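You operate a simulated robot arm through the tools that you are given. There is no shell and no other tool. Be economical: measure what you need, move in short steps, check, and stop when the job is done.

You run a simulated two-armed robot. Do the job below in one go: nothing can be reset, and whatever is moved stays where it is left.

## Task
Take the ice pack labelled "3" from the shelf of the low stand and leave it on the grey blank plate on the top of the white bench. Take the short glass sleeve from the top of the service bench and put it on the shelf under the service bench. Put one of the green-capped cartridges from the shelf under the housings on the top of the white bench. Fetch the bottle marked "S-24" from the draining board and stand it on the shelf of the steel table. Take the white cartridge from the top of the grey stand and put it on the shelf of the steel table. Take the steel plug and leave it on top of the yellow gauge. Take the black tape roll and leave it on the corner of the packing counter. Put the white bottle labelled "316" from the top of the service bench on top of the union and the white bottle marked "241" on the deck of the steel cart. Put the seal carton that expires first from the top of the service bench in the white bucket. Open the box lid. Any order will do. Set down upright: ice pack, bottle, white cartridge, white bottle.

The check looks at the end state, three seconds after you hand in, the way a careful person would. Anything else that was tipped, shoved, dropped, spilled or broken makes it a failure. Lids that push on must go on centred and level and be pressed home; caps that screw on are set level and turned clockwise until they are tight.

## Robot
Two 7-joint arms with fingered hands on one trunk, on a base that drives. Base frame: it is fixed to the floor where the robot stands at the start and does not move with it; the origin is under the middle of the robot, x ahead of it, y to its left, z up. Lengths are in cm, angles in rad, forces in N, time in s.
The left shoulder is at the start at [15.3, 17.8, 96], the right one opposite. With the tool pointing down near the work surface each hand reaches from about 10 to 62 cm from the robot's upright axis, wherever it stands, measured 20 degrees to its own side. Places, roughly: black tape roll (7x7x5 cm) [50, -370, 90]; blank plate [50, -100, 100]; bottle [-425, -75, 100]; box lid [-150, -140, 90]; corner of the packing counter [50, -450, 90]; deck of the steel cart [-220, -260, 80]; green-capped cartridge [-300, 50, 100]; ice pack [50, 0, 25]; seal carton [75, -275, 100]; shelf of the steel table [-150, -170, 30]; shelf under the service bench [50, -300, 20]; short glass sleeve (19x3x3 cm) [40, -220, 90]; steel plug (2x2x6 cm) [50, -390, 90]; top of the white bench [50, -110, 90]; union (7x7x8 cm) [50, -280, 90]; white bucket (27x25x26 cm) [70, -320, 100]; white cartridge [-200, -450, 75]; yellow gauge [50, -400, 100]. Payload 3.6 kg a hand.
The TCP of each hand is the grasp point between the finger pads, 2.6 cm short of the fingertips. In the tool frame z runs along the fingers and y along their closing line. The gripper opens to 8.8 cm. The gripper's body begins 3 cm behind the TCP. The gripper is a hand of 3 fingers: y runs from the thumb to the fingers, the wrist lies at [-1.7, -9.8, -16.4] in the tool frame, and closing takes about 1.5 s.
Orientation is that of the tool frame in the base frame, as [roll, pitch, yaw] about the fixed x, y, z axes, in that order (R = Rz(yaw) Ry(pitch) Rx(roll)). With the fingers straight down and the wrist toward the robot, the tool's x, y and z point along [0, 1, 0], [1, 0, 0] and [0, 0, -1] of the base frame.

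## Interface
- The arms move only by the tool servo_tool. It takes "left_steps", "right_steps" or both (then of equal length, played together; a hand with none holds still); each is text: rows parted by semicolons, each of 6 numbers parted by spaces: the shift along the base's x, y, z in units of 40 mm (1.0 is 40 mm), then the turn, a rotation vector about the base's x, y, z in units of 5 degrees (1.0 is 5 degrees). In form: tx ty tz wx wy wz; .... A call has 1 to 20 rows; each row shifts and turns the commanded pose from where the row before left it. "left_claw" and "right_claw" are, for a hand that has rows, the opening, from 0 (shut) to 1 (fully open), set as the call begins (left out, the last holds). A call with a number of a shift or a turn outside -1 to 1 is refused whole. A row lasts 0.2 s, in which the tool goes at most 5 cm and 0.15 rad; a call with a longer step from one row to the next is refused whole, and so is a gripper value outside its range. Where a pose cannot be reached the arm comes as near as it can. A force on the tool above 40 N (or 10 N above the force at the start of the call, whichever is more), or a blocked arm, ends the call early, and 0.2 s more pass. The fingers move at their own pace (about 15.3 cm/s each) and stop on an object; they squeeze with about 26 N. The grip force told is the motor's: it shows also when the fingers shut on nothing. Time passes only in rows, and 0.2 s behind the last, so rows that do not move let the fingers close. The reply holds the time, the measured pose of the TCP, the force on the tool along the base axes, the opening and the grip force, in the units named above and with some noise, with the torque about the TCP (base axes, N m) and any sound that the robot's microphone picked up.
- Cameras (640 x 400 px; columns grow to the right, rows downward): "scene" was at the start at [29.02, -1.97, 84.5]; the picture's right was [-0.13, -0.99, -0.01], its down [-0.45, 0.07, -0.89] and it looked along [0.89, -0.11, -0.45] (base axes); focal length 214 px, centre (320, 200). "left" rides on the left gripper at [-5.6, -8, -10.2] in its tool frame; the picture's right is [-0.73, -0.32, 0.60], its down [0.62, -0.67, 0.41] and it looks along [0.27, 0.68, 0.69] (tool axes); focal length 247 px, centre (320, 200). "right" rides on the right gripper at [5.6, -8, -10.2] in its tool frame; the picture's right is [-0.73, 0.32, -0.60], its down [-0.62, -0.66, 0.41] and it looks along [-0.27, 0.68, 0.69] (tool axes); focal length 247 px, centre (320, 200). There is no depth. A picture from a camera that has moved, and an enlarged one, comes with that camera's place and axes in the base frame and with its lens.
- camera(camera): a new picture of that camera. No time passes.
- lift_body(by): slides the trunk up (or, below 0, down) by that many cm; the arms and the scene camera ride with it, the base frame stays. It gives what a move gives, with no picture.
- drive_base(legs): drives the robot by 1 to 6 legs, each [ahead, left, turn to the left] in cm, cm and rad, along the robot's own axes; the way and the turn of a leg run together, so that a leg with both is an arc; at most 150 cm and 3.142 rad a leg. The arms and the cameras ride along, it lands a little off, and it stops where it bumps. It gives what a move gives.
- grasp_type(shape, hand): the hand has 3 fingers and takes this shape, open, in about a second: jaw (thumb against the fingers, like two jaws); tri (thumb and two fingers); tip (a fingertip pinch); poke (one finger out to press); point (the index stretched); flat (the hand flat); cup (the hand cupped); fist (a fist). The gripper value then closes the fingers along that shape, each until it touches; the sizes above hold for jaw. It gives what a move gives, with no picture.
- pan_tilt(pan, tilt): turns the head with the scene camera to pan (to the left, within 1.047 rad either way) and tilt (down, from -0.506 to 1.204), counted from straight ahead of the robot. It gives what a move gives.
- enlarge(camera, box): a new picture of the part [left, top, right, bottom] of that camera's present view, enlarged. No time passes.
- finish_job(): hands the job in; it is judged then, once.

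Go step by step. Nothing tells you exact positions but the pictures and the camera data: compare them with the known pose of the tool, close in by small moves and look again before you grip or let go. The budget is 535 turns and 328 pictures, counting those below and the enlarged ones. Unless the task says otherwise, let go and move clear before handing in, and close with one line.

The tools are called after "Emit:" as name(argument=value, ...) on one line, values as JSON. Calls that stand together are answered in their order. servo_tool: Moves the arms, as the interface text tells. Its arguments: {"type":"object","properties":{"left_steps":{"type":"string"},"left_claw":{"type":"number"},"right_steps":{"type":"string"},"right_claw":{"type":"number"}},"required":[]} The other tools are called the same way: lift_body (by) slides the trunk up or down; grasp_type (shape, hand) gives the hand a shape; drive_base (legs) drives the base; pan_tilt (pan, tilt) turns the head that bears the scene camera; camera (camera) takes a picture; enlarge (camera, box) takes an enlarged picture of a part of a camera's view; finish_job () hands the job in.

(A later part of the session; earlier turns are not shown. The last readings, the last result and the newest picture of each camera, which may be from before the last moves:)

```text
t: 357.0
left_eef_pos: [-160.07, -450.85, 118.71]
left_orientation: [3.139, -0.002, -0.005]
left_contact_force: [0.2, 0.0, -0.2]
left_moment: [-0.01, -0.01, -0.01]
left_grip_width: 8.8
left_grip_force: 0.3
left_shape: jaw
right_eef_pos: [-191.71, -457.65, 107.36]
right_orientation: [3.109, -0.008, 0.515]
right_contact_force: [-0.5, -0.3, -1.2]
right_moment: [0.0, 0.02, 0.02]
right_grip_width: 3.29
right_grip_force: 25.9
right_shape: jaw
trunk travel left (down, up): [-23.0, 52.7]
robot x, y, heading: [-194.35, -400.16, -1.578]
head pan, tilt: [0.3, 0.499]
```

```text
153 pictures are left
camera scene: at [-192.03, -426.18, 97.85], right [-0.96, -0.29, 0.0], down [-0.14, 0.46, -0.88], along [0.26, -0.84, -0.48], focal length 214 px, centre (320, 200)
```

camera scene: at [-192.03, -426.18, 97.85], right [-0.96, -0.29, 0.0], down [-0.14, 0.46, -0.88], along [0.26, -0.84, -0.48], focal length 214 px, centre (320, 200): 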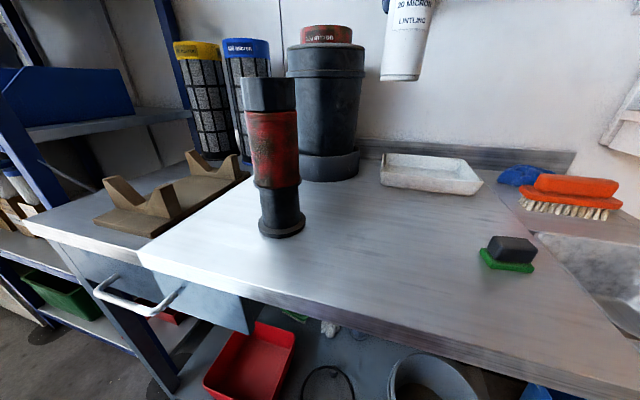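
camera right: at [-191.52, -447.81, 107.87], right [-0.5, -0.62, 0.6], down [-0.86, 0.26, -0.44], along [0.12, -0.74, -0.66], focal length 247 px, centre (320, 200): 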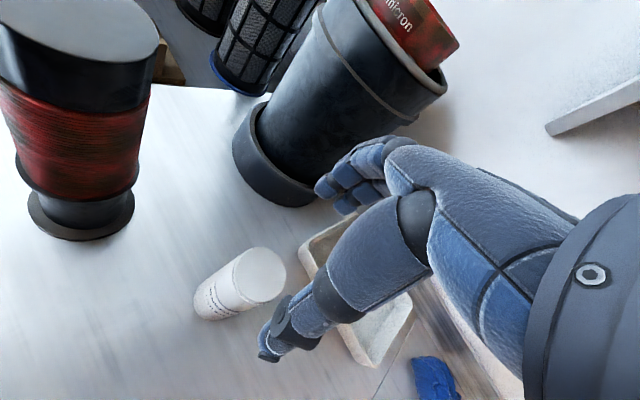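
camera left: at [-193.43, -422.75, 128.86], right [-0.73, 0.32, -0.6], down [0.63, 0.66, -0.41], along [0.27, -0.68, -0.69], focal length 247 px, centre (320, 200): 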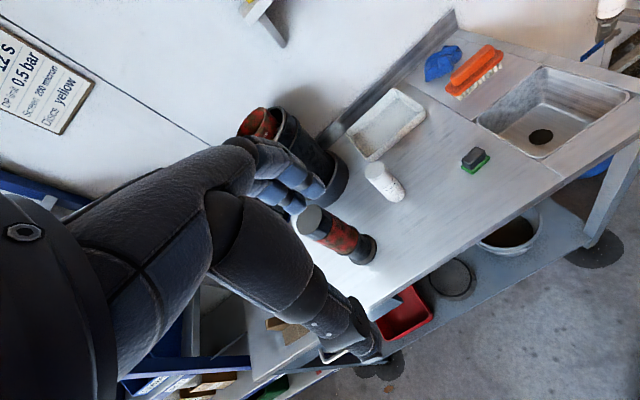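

White cartridge in hand. Now driving round to the steel table's side: out to the aisle, north, then facing it.

Emit:
drive_base(legs=[[-45, 0, 0], [0, 0, 1.573], [130, 0, 0], [0, 0, 1.57], [130, 0, 0]])

Emit:
pan_tilt(pan=0.8, tilt=0.45)

Emit:
camera(camera="scene")

```text
t: 377.4
left_eef_pos: [-90.15, -219.68, 119.96]
left_orientation: [3.129, -0.014, -3.141]
left_contact_force: [0.3, -0.4, -0.8]
left_moment: [-0.02, 0.03, -0.01]
left_grip_width: 8.8
left_grip_force: 0.0
left_shape: jaw
right_eef_pos: [-57.65, -213.16, 108.22]
right_orientation: [3.087, -0.013, -2.644]
right_contact_force: [-0.8, 0.1, 0.5]
right_moment: [0.01, 0.02, 0.01]
right_grip_width: 3.29
right_grip_force: 25.7
right_shape: jaw
trunk travel left (down, up): [-23.0, 52.7]
robot x, y, heading: [-57.48, -268.88, 1.553]
head pan, tilt: [0.3, 0.499]
stopped in leg 5: the robot was blocked; the commanded pose is now the measured one
```

```text
t: 378.4
left_eef_pos: [-90.1, -219.73, 119.96]
left_orientation: [3.131, -0.011, 3.14]
left_contact_force: [1.0, 0.0, -0.7]
left_moment: [0.0, 0.02, 0.01]
left_grip_width: 8.79
left_grip_force: 0.0
left_shape: jaw
right_eef_pos: [-57.61, -213.17, 108.31]
right_orientation: [3.084, -0.013, -2.647]
right_contact_force: [0.5, 0.1, 0.2]
right_moment: [0.02, 0.01, -0.03]
right_grip_width: 3.29
right_grip_force: 26.0
right_shape: jaw
trunk travel left (down, up): [-23.0, 52.7]
robot x, y, heading: [-57.66, -269.07, 1.55]
head pan, tilt: [0.799, 0.45]
```

```text
152 pictures are left
camera scene: at [-62.34, -246.84, 98.77], right [0.71, 0.7, 0.0], down [0.29, -0.3, -0.91], along [-0.64, 0.65, -0.41], focal length 214 px, centre (320, 200)
```

scene: 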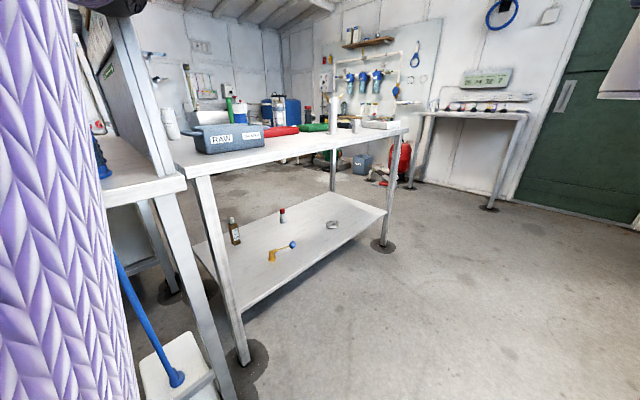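

Something (likely the left elbow against the partition) stopped me; nothing visibly disturbed. The steel table is ahead-left with its shelf at z≈29. I'll swing wide, go past and face the table.

Emit:
drive_base(legs=[[-4, 0, 0], [0, -22, 0], [94, 0, 0], [0, 0, 1.59]])

Emit:
pan_tilt(pan=0.0, tilt=0.5)

Emit:
camera(camera="scene")

```text
t: 388.9
left_eef_pos: [-85.15, -215.98, 118.41]
left_orientation: [-3.134, 0.007, -1.541]
left_contact_force: [0.7, -0.2, 1.0]
left_moment: [-0.02, 0.04, 0.01]
left_grip_width: 8.79
left_grip_force: 0.0
left_shape: jaw
right_eef_pos: [-92.3, -183.51, 107.33]
right_orientation: [3.106, -0.004, -1.043]
right_contact_force: [-0.3, -0.1, -0.6]
right_moment: [0.04, 0.03, 0.0]
right_grip_width: 3.24
right_grip_force: 26.6
right_shape: jaw
trunk travel left (down, up): [-23.0, 52.7]
robot x, y, heading: [-35.13, -180.06, -3.135]
head pan, tilt: [0.799, 0.45]
```

```text
t: 390.0
left_eef_pos: [-85.18, -216.02, 118.52]
left_orientation: [-3.133, 0.003, -1.544]
left_contact_force: [-0.8, 0.5, 0.6]
left_moment: [0.04, 0.0, -0.01]
left_grip_width: 8.81
left_grip_force: 0.1
left_shape: jaw
right_eef_pos: [-92.35, -183.47, 107.3]
right_orientation: [3.107, -0.007, -1.043]
right_contact_force: [-0.1, -0.4, -0.7]
right_moment: [-0.01, -0.01, 0.02]
right_grip_width: 3.26
right_grip_force: 26.1
right_shape: jaw
trunk travel left (down, up): [-23.0, 52.7]
robot x, y, heading: [-35.09, -180.36, -3.13]
head pan, tilt: [0.0, 0.499]
```

```text
151 pictures are left
camera scene: at [-61.42, -180.48, 97.84], right [-0.01, 1.0, 0.0], down [0.48, 0.01, -0.88], along [-0.88, -0.01, -0.48], focal length 214 px, centre (320, 200)
```

scene: 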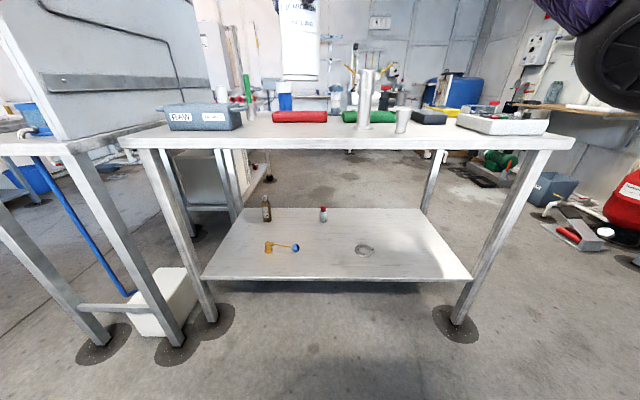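

The shelf is free at about (-137, -177) for the cartridge and (-137, -143) for the bottle. Lowering the right hand in the open, left hand raised, then driving in.

Emit:
servo_tool(left_steps="0.5 0 1 0 0 0; 0.5 0 1 0 0 0; 0.5 0 1 0 0 0; 0.5 0 1 0 0 0; 0.5 0 1 0 0 0")

Emit:
lift_body(by=-22.8)

Emit:
servo_tool(right_steps="0 0 -1 0 0 0; 0 0 -1 0 0 0; 0 0 -1 0 0 0; 0 0 -1 0 0 0; 0 0 -1 0 0 0; 0 0 -1 0 0 0; 0 0 -1 0 0 0; 0 0 -1 0 0 0; 0 0 -1 0 0 0; 0 0 -0.5 0 0 0")

```text
t: 391.2
left_eef_pos: [-75.04, -215.99, 138.61]
left_orientation: [-3.135, 0.004, -1.543]
left_contact_force: [-0.8, -0.8, 1.1]
left_moment: [0.0, 0.0, 0.0]
left_grip_width: 8.82
left_grip_force: 0.1
left_shape: jaw
right_eef_pos: [-92.36, -183.52, 107.3]
right_orientation: [3.105, -0.006, -1.043]
right_contact_force: [-0.4, 0.2, -0.8]
right_moment: [-0.02, 0.01, -0.01]
right_grip_width: 3.28
right_grip_force: 25.3
right_shape: jaw
trunk travel left (down, up): [-23.0, 52.7]
robot x, y, heading: [-35.24, -180.01, -3.133]
head pan, tilt: [0.0, 0.499]
```

```text
t: 393.6
left_eef_pos: [-92.38, -216.18, 105.41]
left_orientation: [-2.853, 0.0, -1.544]
left_contact_force: [0.0, -0.1, 0.1]
left_moment: [0.02, -0.04, 0.01]
left_grip_width: 8.81
left_grip_force: 0.0
left_shape: jaw
right_eef_pos: [-92.43, -183.61, 84.53]
right_orientation: [3.107, -0.008, -1.044]
right_contact_force: [0.0, 0.3, -1.3]
right_moment: [0.0, 0.02, 0.01]
right_grip_width: 3.26
right_grip_force: 26.0
right_shape: jaw
trunk travel left (down, up): [-0.2, 75.5]
robot x, y, heading: [-35.44, -180.35, -3.133]
head pan, tilt: [0.0, 0.499]
```

```text
t: 395.8
left_eef_pos: [-92.42, -216.15, 105.37]
left_orientation: [-2.854, -0.001, -1.546]
left_contact_force: [-0.7, -0.8, 0.1]
left_moment: [-0.02, 0.03, 0.01]
left_grip_width: 8.79
left_grip_force: 0.0
left_shape: jaw
right_eef_pos: [-92.61, -183.46, 46.69]
right_orientation: [3.107, -0.005, -1.042]
right_contact_force: [0.1, -0.3, -1.3]
right_moment: [-0.04, 0.05, 0.0]
right_grip_width: 3.24
right_grip_force: 26.2
right_shape: jaw
trunk travel left (down, up): [-0.2, 75.5]
robot x, y, heading: [-35.05, -180.14, -3.131]
head pan, tilt: [0.0, 0.499]
```

Emit:
servo_tool(left_steps="0 0 0.5 0 0 0; 0.8 0 0.3 0 0 0; 0.8 0 0.3 0 0 0; 0.8 0 0 0 0 0")

Emit:
drive_base(legs=[[25, -7, 0]])

Emit:
pan_tilt(pan=0.0, tilt=0.6)

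Emit:
camera(camera="scene")

Emit:
camera(camera="right")

```text
t: 396.8
left_eef_pos: [-88.36, -214.14, 102.59]
left_orientation: [-2.856, 0.002, -1.544]
left_contact_force: [0.5, -0.1, -0.3]
left_moment: [-0.03, -0.04, 0.02]
left_grip_width: 8.79
left_grip_force: 0.0
left_shape: jaw
left hand out of reach, approached as far as the arm can: row 1, 2, 3, 4
right_eef_pos: [-92.54, -183.47, 46.72]
right_orientation: [3.107, -0.006, -1.042]
right_contact_force: [-0.2, -0.5, -0.3]
right_moment: [-0.04, 0.05, 0.03]
right_grip_width: 3.26
right_grip_force: 26.3
right_shape: jaw
trunk travel left (down, up): [-0.2, 75.5]
robot x, y, heading: [-35.2, -180.16, -3.137]
head pan, tilt: [0.0, 0.499]
```

```text
t: 398.7
left_eef_pos: [-113.62, -207.19, 102.69]
left_orientation: [-2.854, 0.002, -1.547]
left_contact_force: [0.4, 0.1, -0.1]
left_moment: [0.02, 0.0, 0.03]
left_grip_width: 8.79
left_grip_force: 0.0
left_shape: jaw
right_eef_pos: [-117.87, -176.39, 46.72]
right_orientation: [3.106, -0.008, -1.046]
right_contact_force: [0.1, 0.4, -0.6]
right_moment: [0.02, -0.03, -0.02]
right_grip_width: 3.25
right_grip_force: 25.8
right_shape: jaw
trunk travel left (down, up): [-0.2, 75.5]
robot x, y, heading: [-60.39, -173.3, -3.135]
head pan, tilt: [0.0, 0.499]
```

```text
t: 399.3
left_eef_pos: [-113.61, -207.14, 102.78]
left_orientation: [-2.855, 0.002, -1.548]
left_contact_force: [0.7, -0.4, 0.0]
left_moment: [-0.01, 0.0, -0.01]
left_grip_width: 8.82
left_grip_force: 0.1
left_shape: jaw
right_eef_pos: [-117.8, -176.41, 46.65]
right_orientation: [3.106, -0.008, -1.045]
right_contact_force: [-0.1, 0.9, 0.0]
right_moment: [-0.01, 0.03, 0.03]
right_grip_width: 3.24
right_grip_force: 26.3
right_shape: jaw
trunk travel left (down, up): [-0.2, 75.5]
robot x, y, heading: [-60.39, -173.22, -3.132]
head pan, tilt: [0.0, 0.6]
```

```text
150 pictures are left
camera scene: at [-91.1, -173.61, 72.18], right [-0.01, 1.0, 0.0], down [0.56, 0.0, -0.83], along [-0.83, -0.01, -0.56], focal length 214 px, centre (320, 200)
```

scene: 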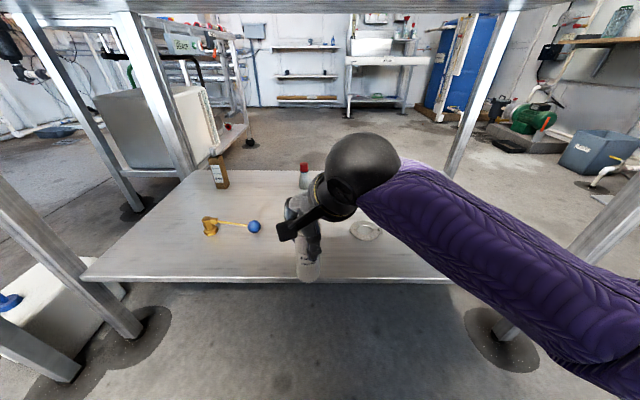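

```text
149 pictures are left
camera right: at [-107.76, -177.16, 56.57], right [-0.63, 0.49, 0.6], down [0.25, 0.86, -0.44], along [-0.74, -0.12, -0.67], focal length 247 px, centre (320, 200)
```

right: 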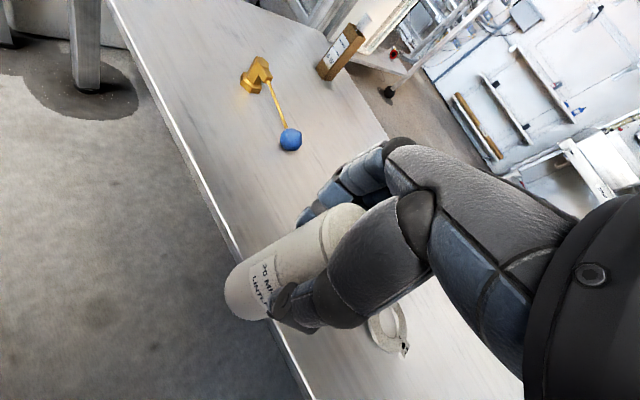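

Emit:
drive_base(legs=[[17, 2, 0]])

Emit:
servo_tool(right_steps="-0.5 0 0 0 0 0; 0 0 -0.8 0 0 0; 0 0 -0.8 0 0 0; 0 0 -0.4 0 0 0")

Emit:
camera(camera="right")

Emit:
camera(camera="scene")

```text
t: 400.8
left_eef_pos: [-130.7, -209.44, 102.62]
left_orientation: [-2.856, 0.0, -1.543]
left_contact_force: [-0.7, -1.0, 0.2]
left_moment: [0.02, 0.02, 0.01]
left_grip_width: 8.76
left_grip_force: 0.0
left_shape: jaw
right_eef_pos: [-134.87, -178.73, 46.57]
right_orientation: [3.106, -0.005, -1.043]
right_contact_force: [1.2, -0.3, -1.1]
right_moment: [0.01, -0.02, 0.0]
right_grip_width: 3.26
right_grip_force: 25.5
right_shape: jaw
trunk travel left (down, up): [-0.2, 75.5]
robot x, y, heading: [-77.17, -175.04, -3.13]
head pan, tilt: [0.0, 0.6]
```

```text
t: 401.8
left_eef_pos: [-130.52, -209.45, 102.97]
left_orientation: [-2.86, 0.0, -1.544]
left_contact_force: [0.7, -0.6, 0.0]
left_moment: [-0.01, 0.02, 0.03]
left_grip_width: 8.8
left_grip_force: 0.2
left_shape: jaw
right_eef_pos: [-136.96, -178.96, 39.25]
right_orientation: [3.094, -0.009, -1.042]
right_contact_force: [5.9, 0.5, 26.6]
right_moment: [0.33, -0.23, -0.09]
right_grip_width: 3.32
right_grip_force: 25.8
right_shape: jaw
trunk travel left (down, up): [-0.2, 75.5]
robot x, y, heading: [-77.32, -175.65, -3.13]
head pan, tilt: [0.0, 0.6]
```

```text
148 pictures are left
camera right: at [-126.83, -179.62, 49.07], right [-0.62, 0.49, 0.61], down [0.24, 0.86, -0.45], along [-0.74, -0.13, -0.66], focal length 247 px, centre (320, 200)
```

right: 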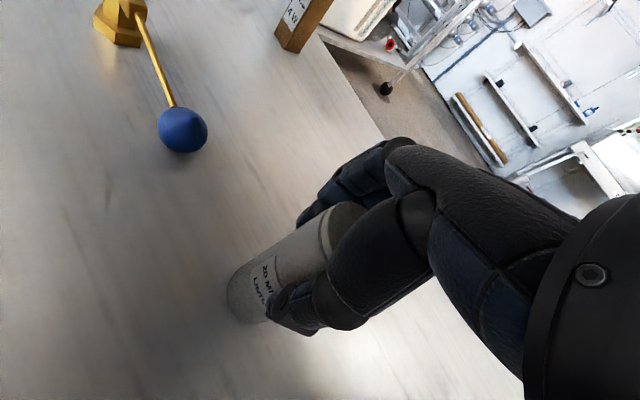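

```text
147 pictures are left
camera scene: at [-108.06, -175.81, 72.31], right [-0.01, 1.0, 0.0], down [0.56, 0.01, -0.83], along [-0.83, -0.01, -0.56], focal length 214 px, centre (320, 200)
```

scene: 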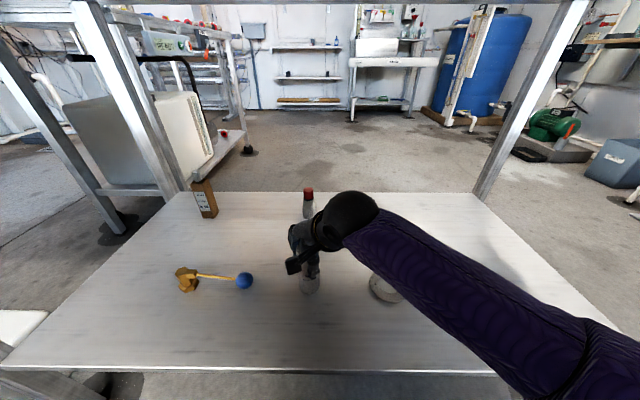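

Emit:
servo_tool(right_steps="0 0 0.06 0 0 0; 0 0 0.02 0 0 0; 0 0 0 0 0 0")

Emit:
servo_tool(right_steps="0 0 0 0 0 0; 0 0 0 0 0 0; 0 0 0 0 0 0; 0 0 0 0 0 0; 0 0 0 0 0 0", right_claw=0.9)

Emit:
camera(camera="right")

```text
t: 402.6
left_eef_pos: [-130.41, -209.36, 102.87]
left_orientation: [-2.856, 0.0, -1.544]
left_contact_force: [-0.7, 0.0, 0.1]
left_moment: [0.01, 0.01, 0.02]
left_grip_width: 8.78
left_grip_force: 0.1
left_shape: jaw
right_eef_pos: [-137.0, -178.99, 39.16]
right_orientation: [3.099, -0.007, -1.045]
right_contact_force: [-0.3, -4.1, 22.9]
right_moment: [0.08, 0.1, 0.05]
right_grip_width: 3.3
right_grip_force: 25.8
right_shape: jaw
trunk travel left (down, up): [-0.2, 75.5]
robot x, y, heading: [-77.81, -175.4, -3.131]
head pan, tilt: [0.0, 0.6]
```

```text
t: 403.8
left_eef_pos: [-130.62, -209.45, 102.64]
left_orientation: [-2.856, 0.001, -1.544]
left_contact_force: [0.3, 0.0, 0.5]
left_moment: [0.01, 0.01, 0.03]
left_grip_width: 8.76
left_grip_force: 0.1
left_shape: jaw
right_eef_pos: [-136.82, -178.87, 38.87]
right_orientation: [3.106, -0.006, -1.042]
right_contact_force: [0.7, 0.3, 0.8]
right_moment: [0.01, -0.03, -0.04]
right_grip_width: 7.89
right_grip_force: 0.0
right_shape: jaw
trunk travel left (down, up): [-0.2, 75.5]
robot x, y, heading: [-77.93, -175.51, -3.132]
head pan, tilt: [0.0, 0.6]
```

```text
146 pictures are left
camera right: at [-126.84, -179.51, 48.82], right [-0.63, 0.49, 0.6], down [0.25, 0.86, -0.44], along [-0.74, -0.12, -0.67], focal length 247 px, centre (320, 200)
```

right: 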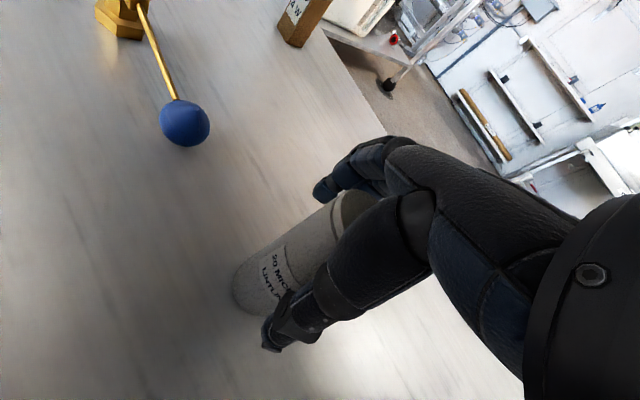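

Standing on the shelf. Raising the hand straight up off it.

Emit:
servo_tool(right_steps="0 0 0.4 0 0 0; 0 0 0.6 0 0 0; 0 0 0.6 0 0 0; 0 0 0.6 0 0 0")

Emit:
camera(camera="right")

```text
t: 404.8
left_eef_pos: [-130.68, -209.46, 102.71]
left_orientation: [-2.855, 0.001, -1.544]
left_contact_force: [-0.5, 0.2, -0.5]
left_moment: [-0.03, 0.03, 0.01]
left_grip_width: 8.83
left_grip_force: 0.1
left_shape: jaw
right_eef_pos: [-136.88, -178.78, 47.78]
right_orientation: [3.106, -0.009, -1.042]
right_contact_force: [-0.4, 0.0, 0.3]
right_moment: [-0.02, 0.0, 0.01]
right_grip_width: 7.9
right_grip_force: 0.0
right_shape: jaw
trunk travel left (down, up): [-0.2, 75.5]
robot x, y, heading: [-77.69, -175.47, -3.131]
head pan, tilt: [0.0, 0.6]
```

```text
145 pictures are left
camera right: at [-126.84, -179.48, 57.65], right [-0.63, 0.49, 0.6], down [0.25, 0.86, -0.44], along [-0.74, -0.12, -0.67], focal length 247 px, centre (320, 200)
```

right: 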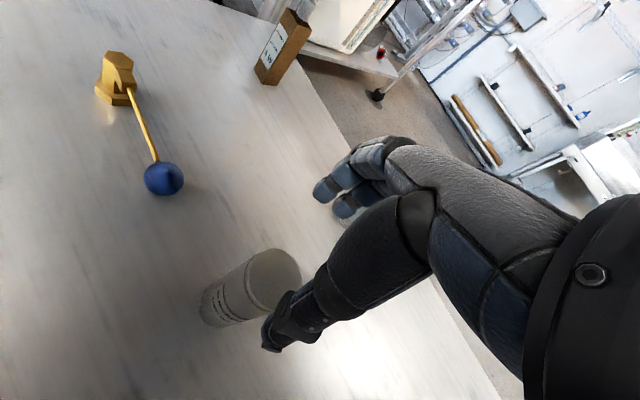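

Upright. Backing out and rising to look at the box on the table top.

Emit:
drive_base(legs=[[-35, 0, 0]])

Emit:
lift_body(by=30)

Emit:
servo_tool(right_steps="0 0 1 0 0 -1; 0 0 1 0 0 -1; 0 0 1 0 0 -1; 0 0 1 0 0 -1; 0 0 1 0 0 -1; 0 0 1 0 0 -1; 0 0 1 0 0 0; 0 0 1 0 0 0; 0 0 1 0 0 0")

Emit:
pan_tilt(pan=-0.3, tilt=0.5)

Emit:
camera(camera="scene")

```text
t: 407.1
left_eef_pos: [-94.94, -209.08, 102.66]
left_orientation: [-2.855, 0.001, -1.543]
left_contact_force: [-0.9, -0.2, 0.1]
left_moment: [0.01, -0.01, 0.01]
left_grip_width: 8.79
left_grip_force: 0.0
left_shape: jaw
right_eef_pos: [-101.17, -178.46, 47.85]
right_orientation: [3.107, -0.008, -1.043]
right_contact_force: [-0.7, 0.1, 0.1]
right_moment: [0.01, -0.04, 0.0]
right_grip_width: 7.92
right_grip_force: 0.1
right_shape: jaw
trunk travel left (down, up): [-0.2, 75.5]
robot x, y, heading: [-42.23, -174.88, -3.13]
head pan, tilt: [0.0, 0.6]
```

```text
t: 410.1
left_eef_pos: [-94.97, -209.18, 132.69]
left_orientation: [-2.855, 0.001, -1.542]
left_contact_force: [0.8, -0.5, -0.2]
left_moment: [-0.03, 0.04, -0.02]
left_grip_width: 8.78
left_grip_force: 0.1
left_shape: jaw
right_eef_pos: [-101.15, -178.49, 77.62]
right_orientation: [3.107, -0.005, -1.043]
right_contact_force: [-0.4, 0.4, -0.1]
right_moment: [-0.02, 0.05, -0.04]
right_grip_width: 7.88
right_grip_force: 0.1
right_shape: jaw
trunk travel left (down, up): [-30.2, 45.5]
robot x, y, heading: [-42.04, -175.28, -3.125]
head pan, tilt: [0.0, 0.6]
```

```text
t: 412.1
left_eef_pos: [-94.89, -209.07, 132.69]
left_orientation: [-2.855, 0.002, -1.543]
left_contact_force: [0.3, 0.1, 0.4]
left_moment: [-0.01, -0.03, 0.05]
left_grip_width: 8.82
left_grip_force: 0.1
left_shape: jaw
right_eef_pos: [-101.2, -178.54, 113.28]
right_orientation: [3.104, -0.005, -1.564]
right_contact_force: [-0.3, -0.3, -0.3]
right_moment: [-0.02, 0.0, 0.0]
right_grip_width: 7.92
right_grip_force: 0.1
right_shape: jaw
trunk travel left (down, up): [-30.2, 45.5]
robot x, y, heading: [-41.45, -175.09, -3.13]
head pan, tilt: [0.0, 0.6]
```

```text
t: 412.9
left_eef_pos: [-94.87, -209.16, 132.83]
left_orientation: [-2.855, 0.002, -1.542]
left_contact_force: [0.4, -0.1, -0.5]
left_moment: [0.02, 0.01, 0.0]
left_grip_width: 8.81
left_grip_force: 0.1
left_shape: jaw
right_eef_pos: [-101.26, -178.5, 113.36]
right_orientation: [3.107, -0.006, -1.566]
right_contact_force: [0.2, -0.2, 0.0]
right_moment: [-0.02, -0.01, 0.02]
right_grip_width: 7.94
right_grip_force: 0.0
right_shape: jaw
trunk travel left (down, up): [-30.2, 45.5]
robot x, y, heading: [-41.88, -175.02, -3.131]
head pan, tilt: [-0.3, 0.499]
```

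```text
144 pictures are left
camera scene: at [-66.44, -172.74, 105.7], right [0.28, 0.96, 0.0], down [0.46, -0.14, -0.88], along [-0.84, 0.25, -0.48], focal length 214 px, centre (320, 200)
```

scene: 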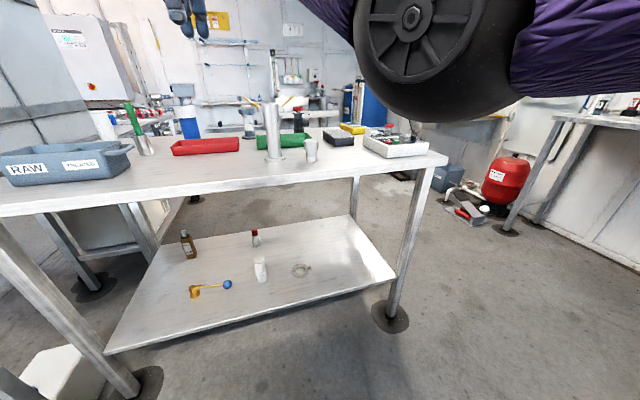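

Emit:
enlarge(camera="scene", box=[240, 90, 440, 190])

```text
3.20 times, centred on (340, 140) of scene
camera zoom: at [-66.44, -172.74, 105.7], right [0.28, 0.96, 0.0], down [0.46, -0.14, -0.88], along [-0.84, 0.25, -0.48], focal length 686 px, centre (256, 392)
```

zoom: 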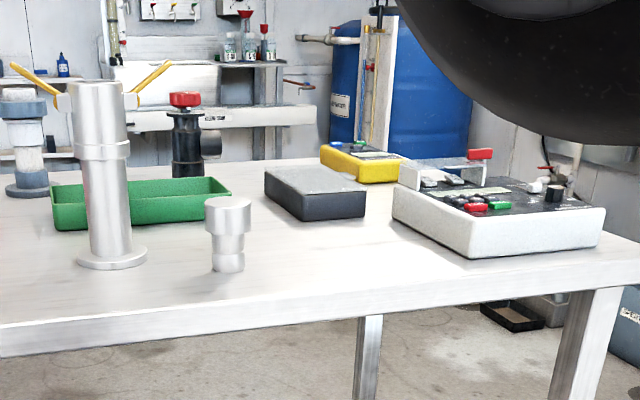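

The grey flat box near (-140, -143) looks like the lidded one. Moving the right hand close to see its lid and hinge.

Emit:
drive_base(legs=[[18, -33, 0]])

Emit:
camera(camera="right")

Emit:
pan_tilt(pan=0.0, tilt=0.5)

Emit:
camera(camera="scene")

```text
t: 415.3
left_eef_pos: [-113.22, -176.14, 132.82]
left_orientation: [-2.855, 0.002, -1.541]
left_contact_force: [0.4, 0.3, 0.0]
left_moment: [-0.03, -0.02, 0.01]
left_grip_width: 8.8
left_grip_force: 0.2
left_shape: jaw
right_eef_pos: [-119.64, -145.63, 113.27]
right_orientation: [3.107, -0.007, -1.562]
right_contact_force: [-0.4, 0.1, 0.1]
right_moment: [-0.03, 0.02, -0.01]
right_grip_width: 7.94
right_grip_force: 0.0
right_shape: jaw
trunk travel left (down, up): [-30.2, 45.5]
robot x, y, heading: [-60.25, -142.06, -3.131]
head pan, tilt: [-0.3, 0.499]
```

```text
142 pictures are left
camera right: at [-111.33, -151.14, 123.25], right [-0.3, 0.74, 0.6], down [0.65, 0.62, -0.44], along [-0.7, 0.26, -0.67], focal length 247 px, centre (320, 200)
```

right: 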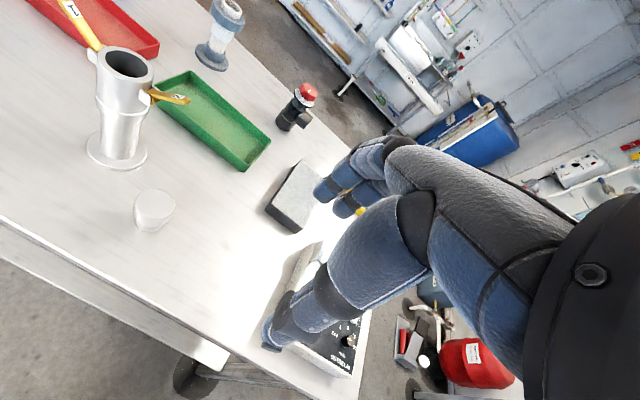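

```text
t: 416.1
left_eef_pos: [-113.18, -176.31, 132.69]
left_orientation: [-2.855, 0.002, -1.541]
left_contact_force: [-0.4, 0.0, 0.5]
left_moment: [0.01, 0.01, -0.01]
left_grip_width: 8.84
left_grip_force: 0.1
left_shape: jaw
right_eef_pos: [-119.69, -145.54, 113.33]
right_orientation: [3.108, -0.007, -1.563]
right_contact_force: [0.0, -0.3, -0.5]
right_moment: [0.01, 0.01, -0.03]
right_grip_width: 7.92
right_grip_force: 0.1
right_shape: jaw
trunk travel left (down, up): [-30.2, 45.5]
robot x, y, heading: [-60.23, -142.02, -3.123]
head pan, tilt: [0.0, 0.499]
```

```text
141 pictures are left
camera scene: at [-85.14, -142.47, 105.7], right [-0.01, 1.0, 0.0], down [0.48, 0.01, -0.88], along [-0.88, -0.01, -0.48], focal length 214 px, centre (320, 200)
```

scene: 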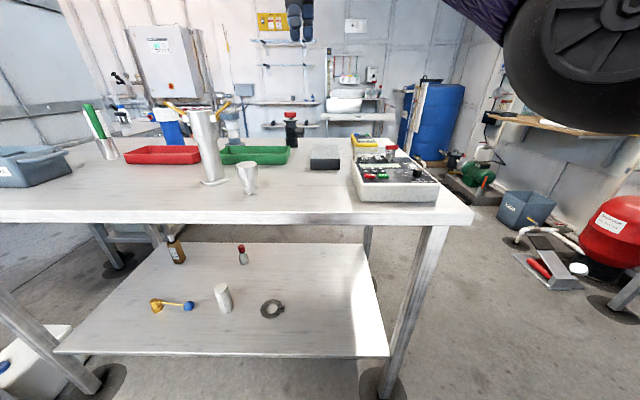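

Emit:
enlarge(camera="scene", box=[280, 120, 380, 190])

Emit:
enlarge(camera="right", box=[240, 140, 340, 250])

```text
5.71 times, centred on (330, 155) of scene
camera zoom: at [-85.14, -142.47, 105.7], right [-0.01, 1.0, 0.0], down [0.48, 0.01, -0.88], along [-0.88, -0.01, -0.48], focal length 1226 px, centre (263, 457)
```

zoom: 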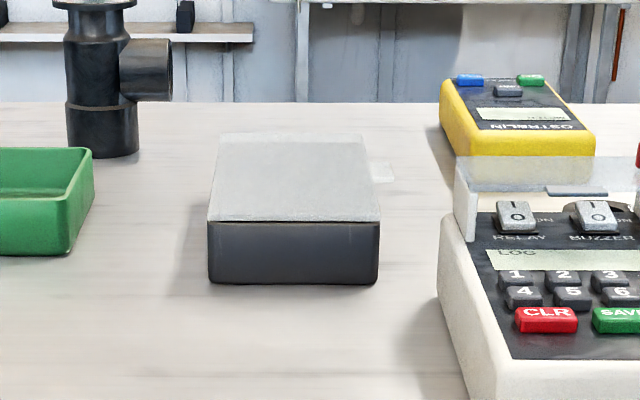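

```text
3.64 times, centred on (290, 195) of right
camera zoom: at [-111.29, -151.2, 123.26], right [-0.3, 0.74, 0.6], down [0.65, 0.63, -0.44], along [-0.7, 0.26, -0.67], focal length 898 px, centre (429, 218)
```

zoom: 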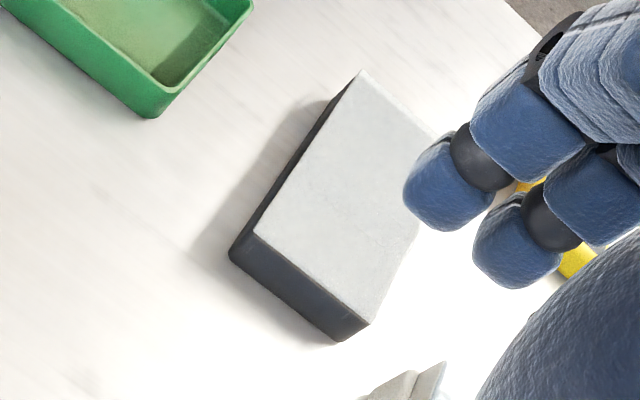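

The lid has a small tab in the middle of its +y edge (x≈-147, y≈-138, z≈88.5), so it hinges on the -y side. I'll try a single stretched finger to lift the tab; first seeing the shape.

Emit:
grasp_type(shape="point", hand="right")

Emit:
camera(camera="right")

```text
t: 417.0
left_eef_pos: [-113.25, -176.28, 132.8]
left_orientation: [-2.856, 0.001, -1.542]
left_contact_force: [0.4, -0.1, 0.0]
left_moment: [0.0, 0.01, 0.0]
left_grip_width: 8.8
left_grip_force: 0.1
left_shape: jaw
right_eef_pos: [-119.72, -145.61, 113.38]
right_orientation: [3.106, -0.006, -1.564]
right_contact_force: [0.4, -1.5, -0.5]
right_moment: [-0.01, -0.04, -0.01]
right_grip_width: 8.28
right_grip_force: 0.1
right_shape: point
trunk travel left (down, up): [-30.2, 45.5]
robot x, y, heading: [-60.0, -142.37, -3.128]
head pan, tilt: [0.0, 0.499]
```

```text
138 pictures are left
camera right: at [-111.28, -151.21, 123.27], right [-0.3, 0.74, 0.6], down [0.65, 0.63, -0.44], along [-0.7, 0.26, -0.66], focal length 247 px, centre (320, 200)
```

right: 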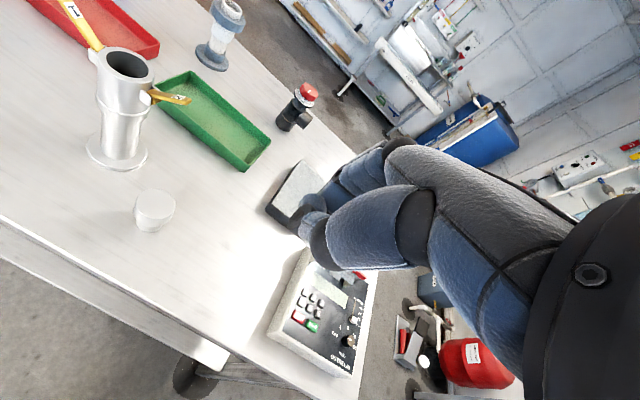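

Emit:
pan_tilt(pan=0.0, tilt=0.1)

Emit:
camera(camera="scene")

```text
t: 417.9
left_eef_pos: [-113.2, -176.24, 132.67]
left_orientation: [-2.857, 0.003, -1.541]
left_contact_force: [-0.6, -0.2, 0.8]
left_moment: [0.01, 0.02, 0.02]
left_grip_width: 8.8
left_grip_force: 0.1
left_shape: jaw
right_eef_pos: [-119.61, -145.64, 113.32]
right_orientation: [3.107, -0.008, -1.563]
right_contact_force: [-0.5, -0.4, -0.8]
right_moment: [0.02, -0.04, -0.03]
right_grip_width: 8.27
right_grip_force: 0.0
right_shape: point
trunk travel left (down, up): [-30.2, 45.5]
robot x, y, heading: [-60.01, -141.98, -3.131]
head pan, tilt: [0.0, 0.099]
```

```text
137 pictures are left
camera scene: at [-85.25, -142.49, 109.4], right [-0.01, 1.0, 0.0], down [0.1, 0.0, -0.99], along [-0.99, -0.01, -0.1], focal length 214 px, centre (320, 200)
```

scene: 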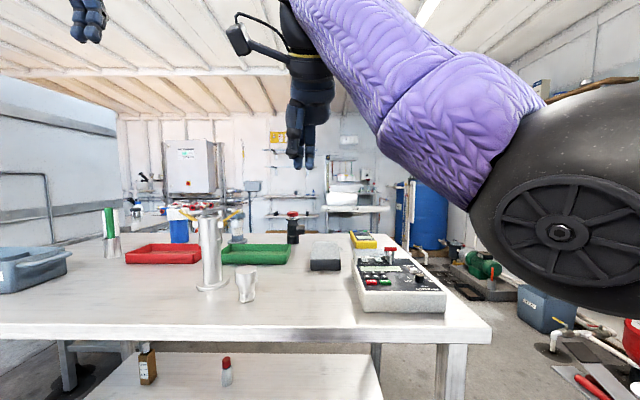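

The lid tab is best lifted from the +y end of the table with the hand pitched forward: the thumb goes under the tab. I'll restore the jaw shape and drive around to face -y at that end.

Emit:
grasp_type(shape="jaw", hand="right")

Emit:
drive_base(legs=[[0, -72, 0], [70, 0, 0], [0, 0, 1.57]])

Emit:
pan_tilt(pan=0.0, tilt=0.6)

Emit:
camera(camera="scene")

```text
t: 418.8
left_eef_pos: [-113.12, -176.28, 132.74]
left_orientation: [-2.856, 0.003, -1.541]
left_contact_force: [-0.8, 0.7, 0.2]
left_moment: [-0.03, 0.01, 0.01]
left_grip_width: 8.83
left_grip_force: 0.1
left_shape: jaw
right_eef_pos: [-119.69, -145.52, 113.31]
right_orientation: [3.106, -0.007, -1.564]
right_contact_force: [0.8, -0.1, 0.6]
right_moment: [0.01, 0.0, 0.02]
right_grip_width: 8.76
right_grip_force: 0.2
right_shape: jaw
trunk travel left (down, up): [-30.2, 45.5]
robot x, y, heading: [-60.28, -142.55, -3.127]
head pan, tilt: [0.0, 0.099]
```

```text
t: 430.1
left_eef_pos: [-96.05, -122.81, 132.69]
left_orientation: [-2.855, 0.003, 0.064]
left_contact_force: [0.6, 0.1, 0.2]
left_moment: [0.03, -0.03, 0.0]
left_grip_width: 8.8
left_grip_force: 0.1
left_shape: jaw
right_eef_pos: [-126.45, -130.48, 113.32]
right_orientation: [3.106, -0.006, 0.042]
right_contact_force: [0.4, 0.0, -0.2]
right_moment: [-0.03, 0.03, 0.05]
right_grip_width: 8.76
right_grip_force: 0.0
right_shape: jaw
trunk travel left (down, up): [-30.2, 45.5]
robot x, y, heading: [-131.97, -71.26, -1.526]
head pan, tilt: [0.0, 0.099]
```

```text
t: 431.0
left_eef_pos: [-95.99, -122.91, 132.77]
left_orientation: [-2.856, 0.001, 0.063]
left_contact_force: [-0.6, 0.3, -0.6]
left_moment: [-0.01, -0.04, -0.01]
left_grip_width: 8.79
left_grip_force: 0.0
left_shape: jaw
right_eef_pos: [-126.36, -130.45, 113.31]
right_orientation: [3.107, -0.006, 0.039]
right_contact_force: [0.1, 0.5, 0.1]
right_moment: [-0.02, 0.0, -0.02]
right_grip_width: 8.78
right_grip_force: 0.0
right_shape: jaw
trunk travel left (down, up): [-30.2, 45.5]
robot x, y, heading: [-132.14, -71.2, -1.523]
head pan, tilt: [0.0, 0.6]
```

```text
136 pictures are left
camera scene: at [-130.87, -95.72, 104.8], right [-1.0, -0.05, 0.0], down [-0.03, 0.56, -0.83], along [0.04, -0.82, -0.56], focal length 214 px, centre (320, 200)
```

scene: 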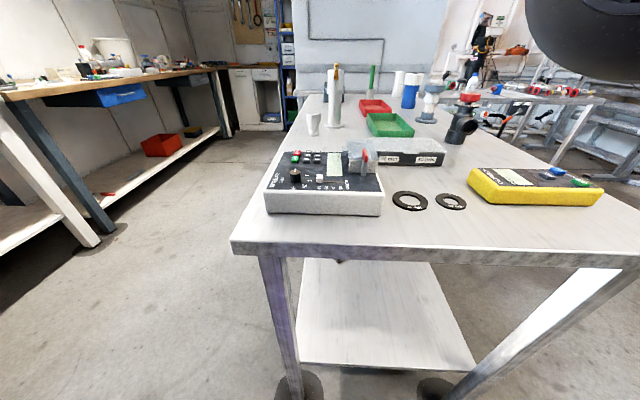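

Emit:
enlarge(camera="scene", box=[330, 110, 490, 230])

```text
3.33 times, centred on (410, 170) of scene
camera zoom: at [-130.87, -95.72, 104.8], right [-1.0, -0.05, 0.0], down [-0.03, 0.56, -0.83], along [0.04, -0.82, -0.56], focal length 715 px, centre (20, 300)
```

zoom: 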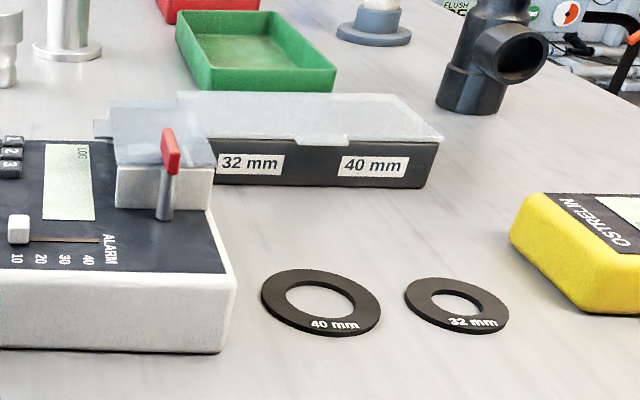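

The box (labelled 32/40 mm) has its tab at (-147.2, -137.5, 88.6). I'll pitch the right hand 40° forward, and set a 4 cm opening so the thumb can go under the tab.

Emit:
servo_tool(right_steps="-0.65 0.1 0 -1 0 0; -0.65 0.1 0 -1 0 0; -0.65 0.1 0 -1 0 0; -0.65 0.1 0 -1 0 0; -0.65 0.1 0 -1 0 0; -0.65 0.1 0 -1 0 0; -0.65 0 0 -1 0 -0.2; -0.65 0 0 -1 0 -0.2", right_claw=0.45)

Emit:
camera(camera="right")

Emit:
camera(camera="scene")

```text
t: 432.8
left_eef_pos: [-95.99, -122.94, 132.74]
left_orientation: [-2.857, 0.002, 0.066]
left_contact_force: [0.8, 0.7, -0.8]
left_moment: [0.02, 0.01, 0.01]
left_grip_width: 8.83
left_grip_force: 0.1
left_shape: jaw
right_eef_pos: [-147.28, -127.88, 113.25]
right_orientation: [2.406, 0.018, 0.003]
right_contact_force: [-0.1, 0.4, 0.3]
right_moment: [0.01, 0.01, -0.03]
right_grip_width: 4.0
right_grip_force: 0.0
right_shape: jaw
trunk travel left (down, up): [-30.2, 45.5]
robot x, y, heading: [-132.25, -70.89, -1.525]
head pan, tilt: [0.0, 0.6]
```

```text
134 pictures are left
camera right: at [-141.62, -115.31, 115.34], right [-0.72, 0.17, 0.67], down [-0.64, 0.22, -0.74], along [-0.27, -0.96, -0.05], focal length 247 px, centre (320, 200)
```

right: 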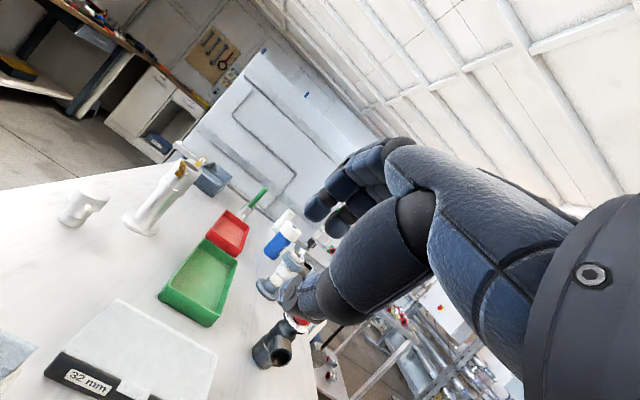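

```text
133 pictures are left
camera scene: at [-130.92, -95.7, 104.8], right [-1.0, -0.05, 0.0], down [-0.03, 0.56, -0.83], along [0.04, -0.82, -0.56], focal length 214 px, centre (320, 200)
```

scene: 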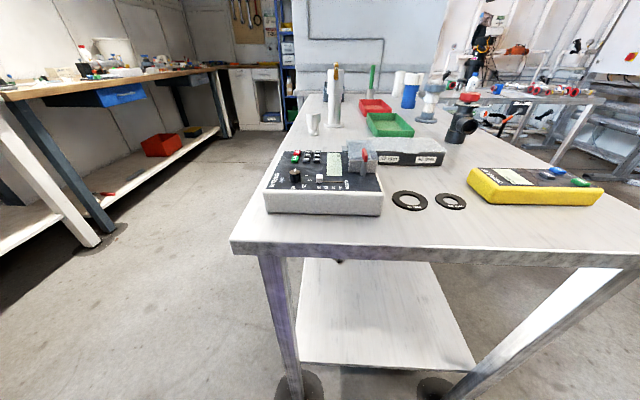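

Emit:
servo_tool(right_steps="0 -0.3 -0.9 0 0 0; 0 -0.3 -0.9 0 0 0; 0 -0.2 -0.9 0 0 0; 0 0 -0.9 0 0 0; 0 0 -0.7 0 0 0")

Emit:
enlarge(camera="scene", box=[340, 90, 500, 220])

Emit:
camera(camera="right")

```text
t: 434.0
left_eef_pos: [-96.06, -122.93, 132.72]
left_orientation: [-2.855, 0.002, 0.063]
left_contact_force: [-0.2, 0.3, 0.2]
left_moment: [-0.04, 0.01, 0.01]
left_grip_width: 8.81
left_grip_force: 0.0
left_shape: jaw
right_eef_pos: [-147.27, -131.15, 96.17]
right_orientation: [2.408, 0.018, 0.0]
right_contact_force: [-0.1, 0.4, -0.1]
right_moment: [-0.02, 0.0, -0.02]
right_grip_width: 4.0
right_grip_force: 0.1
right_shape: jaw
trunk travel left (down, up): [-30.2, 45.5]
robot x, y, heading: [-131.79, -71.11, -1.523]
head pan, tilt: [0.0, 0.6]
```

```text
3.08 times, centred on (420, 155) of scene
camera zoom: at [-130.88, -95.72, 104.79], right [-1.0, -0.05, 0.0], down [-0.03, 0.56, -0.82], along [0.04, -0.82, -0.57], focal length 660 px, centre (12, 338)
```

zoom: 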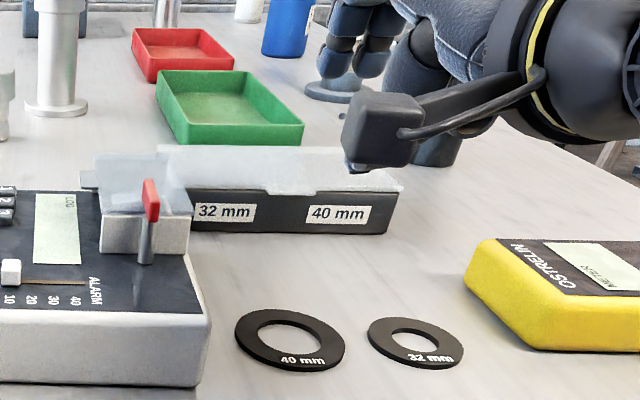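

```text
131 pictures are left
camera right: at [-141.63, -118.41, 98.3], right [-0.72, 0.16, 0.67], down [-0.64, 0.22, -0.74], along [-0.27, -0.96, -0.05], focal length 247 px, centre (320, 200)
```

right: 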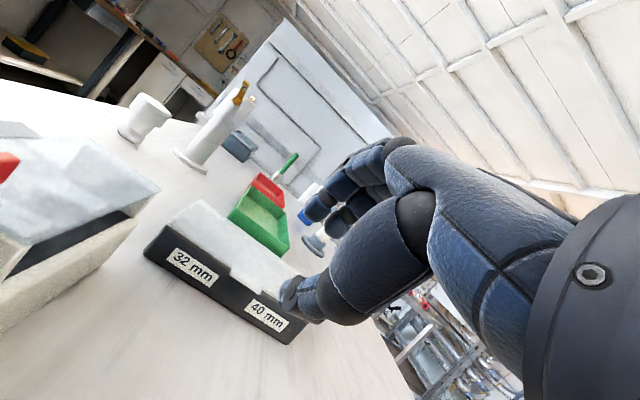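

Emit:
servo_tool(right_steps="0 -0.2 -0.5 0 0 0; 0 -0.2 -0.5 0 0 0; 0 0 -0.4 0 0 0")

Emit:
enlarge(camera="right", box=[140, 160, 400, 360])

Emit:
enlarge(camera="scene", box=[360, 110, 460, 200])

```text
t: 434.8
left_eef_pos: [-96.06, -123.0, 132.61]
left_orientation: [-2.856, 0.002, 0.063]
left_contact_force: [-0.1, -0.6, 0.2]
left_moment: [-0.02, 0.01, 0.0]
left_grip_width: 8.81
left_grip_force: 0.0
left_shape: jaw
right_eef_pos: [-147.18, -133.03, 90.55]
right_orientation: [2.408, 0.019, 0.001]
right_contact_force: [1.0, 0.1, -0.9]
right_moment: [0.0, 0.03, 0.01]
right_grip_width: 4.0
right_grip_force: 0.1
right_shape: jaw
trunk travel left (down, up): [-30.2, 45.5]
robot x, y, heading: [-131.97, -70.76, -1.524]
head pan, tilt: [0.0, 0.6]
```

```text
2.00 times, centred on (270, 260) of right
camera zoom: at [-141.46, -120.27, 92.75], right [-0.72, 0.16, 0.67], down [-0.64, 0.22, -0.74], along [-0.27, -0.96, -0.05], focal length 494 px, centre (420, 80)
```

zoom: 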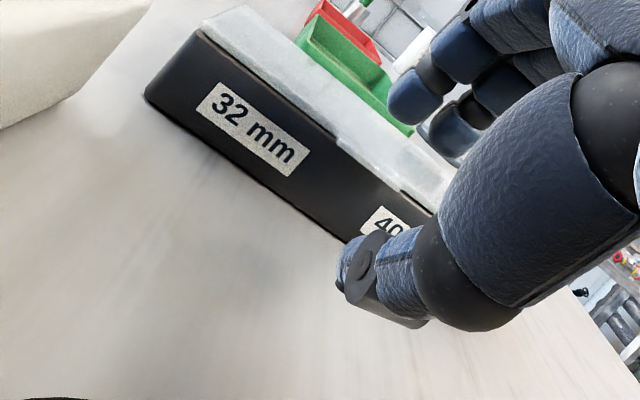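

```text
4.44 times, centred on (410, 155) of scene
camera zoom: at [-130.88, -95.71, 104.79], right [-1.0, -0.05, 0.0], down [-0.03, 0.56, -0.82], along [0.04, -0.82, -0.57], focal length 953 px, centre (-80, 400)
```

zoom: 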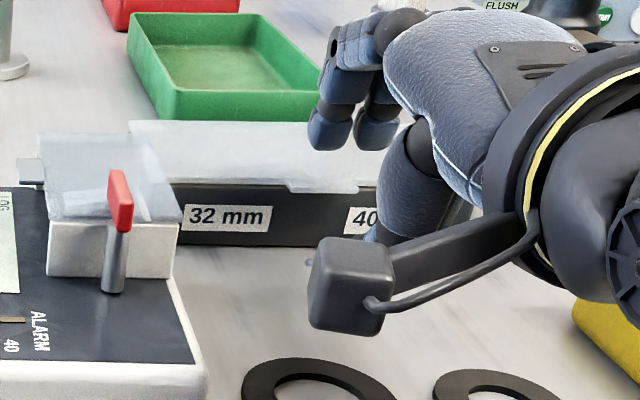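

Emit:
servo_tool(right_steps="0.08 -0.3 -0.05 0 0 0; 0 -0.3 0 0 0 0; 0 -0.2 0 0 0 0; 0 -0.15 0 0 0 0")

Emit:
enlarge(camera="right", box=[140, 160, 400, 360])

```text
t: 435.8
left_eef_pos: [-96.02, -122.94, 132.66]
left_orientation: [-2.856, 0.001, 0.064]
left_contact_force: [-0.1, -0.2, 0.0]
left_moment: [0.02, -0.01, -0.02]
left_grip_width: 8.8
left_grip_force: 0.0
left_shape: jaw
right_eef_pos: [-146.87, -136.75, 90.47]
right_orientation: [2.409, 0.017, 0.003]
right_contact_force: [-0.5, 0.4, 0.1]
right_moment: [0.01, 0.01, -0.03]
right_grip_width: 4.02
right_grip_force: 0.2
right_shape: jaw
trunk travel left (down, up): [-30.2, 45.5]
robot x, y, heading: [-131.71, -71.48, -1.523]
head pan, tilt: [0.0, 0.6]
```

```text
2.00 times, centred on (270, 260) of right
camera zoom: at [-141.24, -124.04, 92.54], right [-0.72, 0.16, 0.67], down [-0.64, 0.22, -0.74], along [-0.27, -0.96, -0.05], focal length 494 px, centre (420, 80)
```

zoom: 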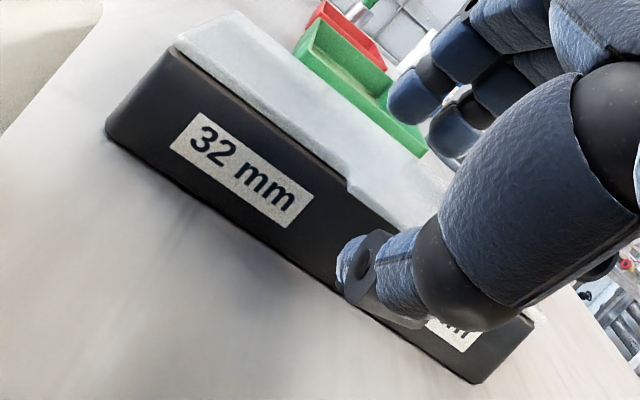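

Emit:
servo_tool(right_steps="0 -0.1 0 0 0 0; 0 -0.1 0 0 0 0; 0 -0.06 0 0 0 0")

Emit:
enlarge(camera="right", box=[200, 180, 400, 340])

```text
t: 436.6
left_eef_pos: [-96.09, -122.92, 132.67]
left_orientation: [-2.855, 0.001, 0.063]
left_contact_force: [0.4, -0.1, -0.4]
left_moment: [-0.01, -0.01, 0.03]
left_grip_width: 8.77
left_grip_force: 0.1
left_shape: jaw
right_eef_pos: [-147.06, -137.62, 90.35]
right_orientation: [2.407, 0.018, 0.001]
right_contact_force: [0.5, 0.3, 0.3]
right_moment: [0.0, 0.01, 0.01]
right_grip_width: 4.0
right_grip_force: 0.0
right_shape: jaw
trunk travel left (down, up): [-30.2, 45.5]
robot x, y, heading: [-132.2, -71.35, -1.522]
head pan, tilt: [0.0, 0.6]
```

```text
2.50 times, centred on (300, 260) of right
camera zoom: at [-141.28, -125.0, 92.44], right [-0.72, 0.16, 0.67], down [-0.64, 0.22, -0.74], along [-0.27, -0.96, -0.05], focal length 617 px, centre (370, 50)
```

zoom: 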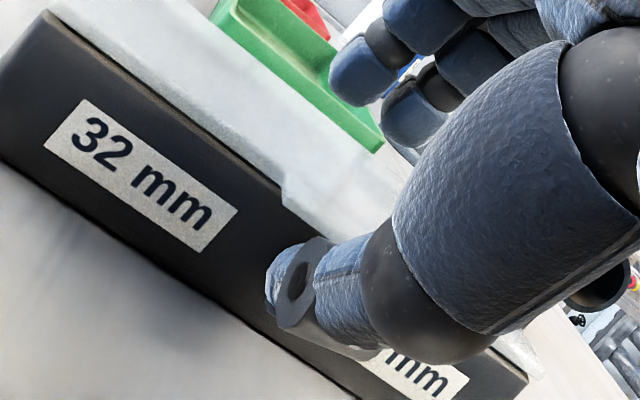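

Emit:
servo_tool(right_steps="0 -0.1 0 0 0 0; 0 -0.08 0 0 0 0; 0 -0.06 0 0 0 0")

```text
t: 437.4
left_eef_pos: [-96.0, -122.74, 132.78]
left_orientation: [-2.858, 0.002, 0.063]
left_contact_force: [0.3, -0.5, -0.1]
left_moment: [0.04, -0.02, -0.02]
left_grip_width: 8.8
left_grip_force: 0.0
left_shape: jaw
right_eef_pos: [-146.83, -138.62, 90.55]
right_orientation: [2.407, 0.018, 0.0]
right_contact_force: [0.3, 11.8, 5.0]
right_moment: [0.44, 0.0, -0.04]
right_grip_width: 4.38
right_grip_force: 0.1
right_shape: jaw
trunk travel left (down, up): [-30.2, 45.5]
robot x, y, heading: [-132.11, -71.1, -1.525]
head pan, tilt: [0.0, 0.6]
```

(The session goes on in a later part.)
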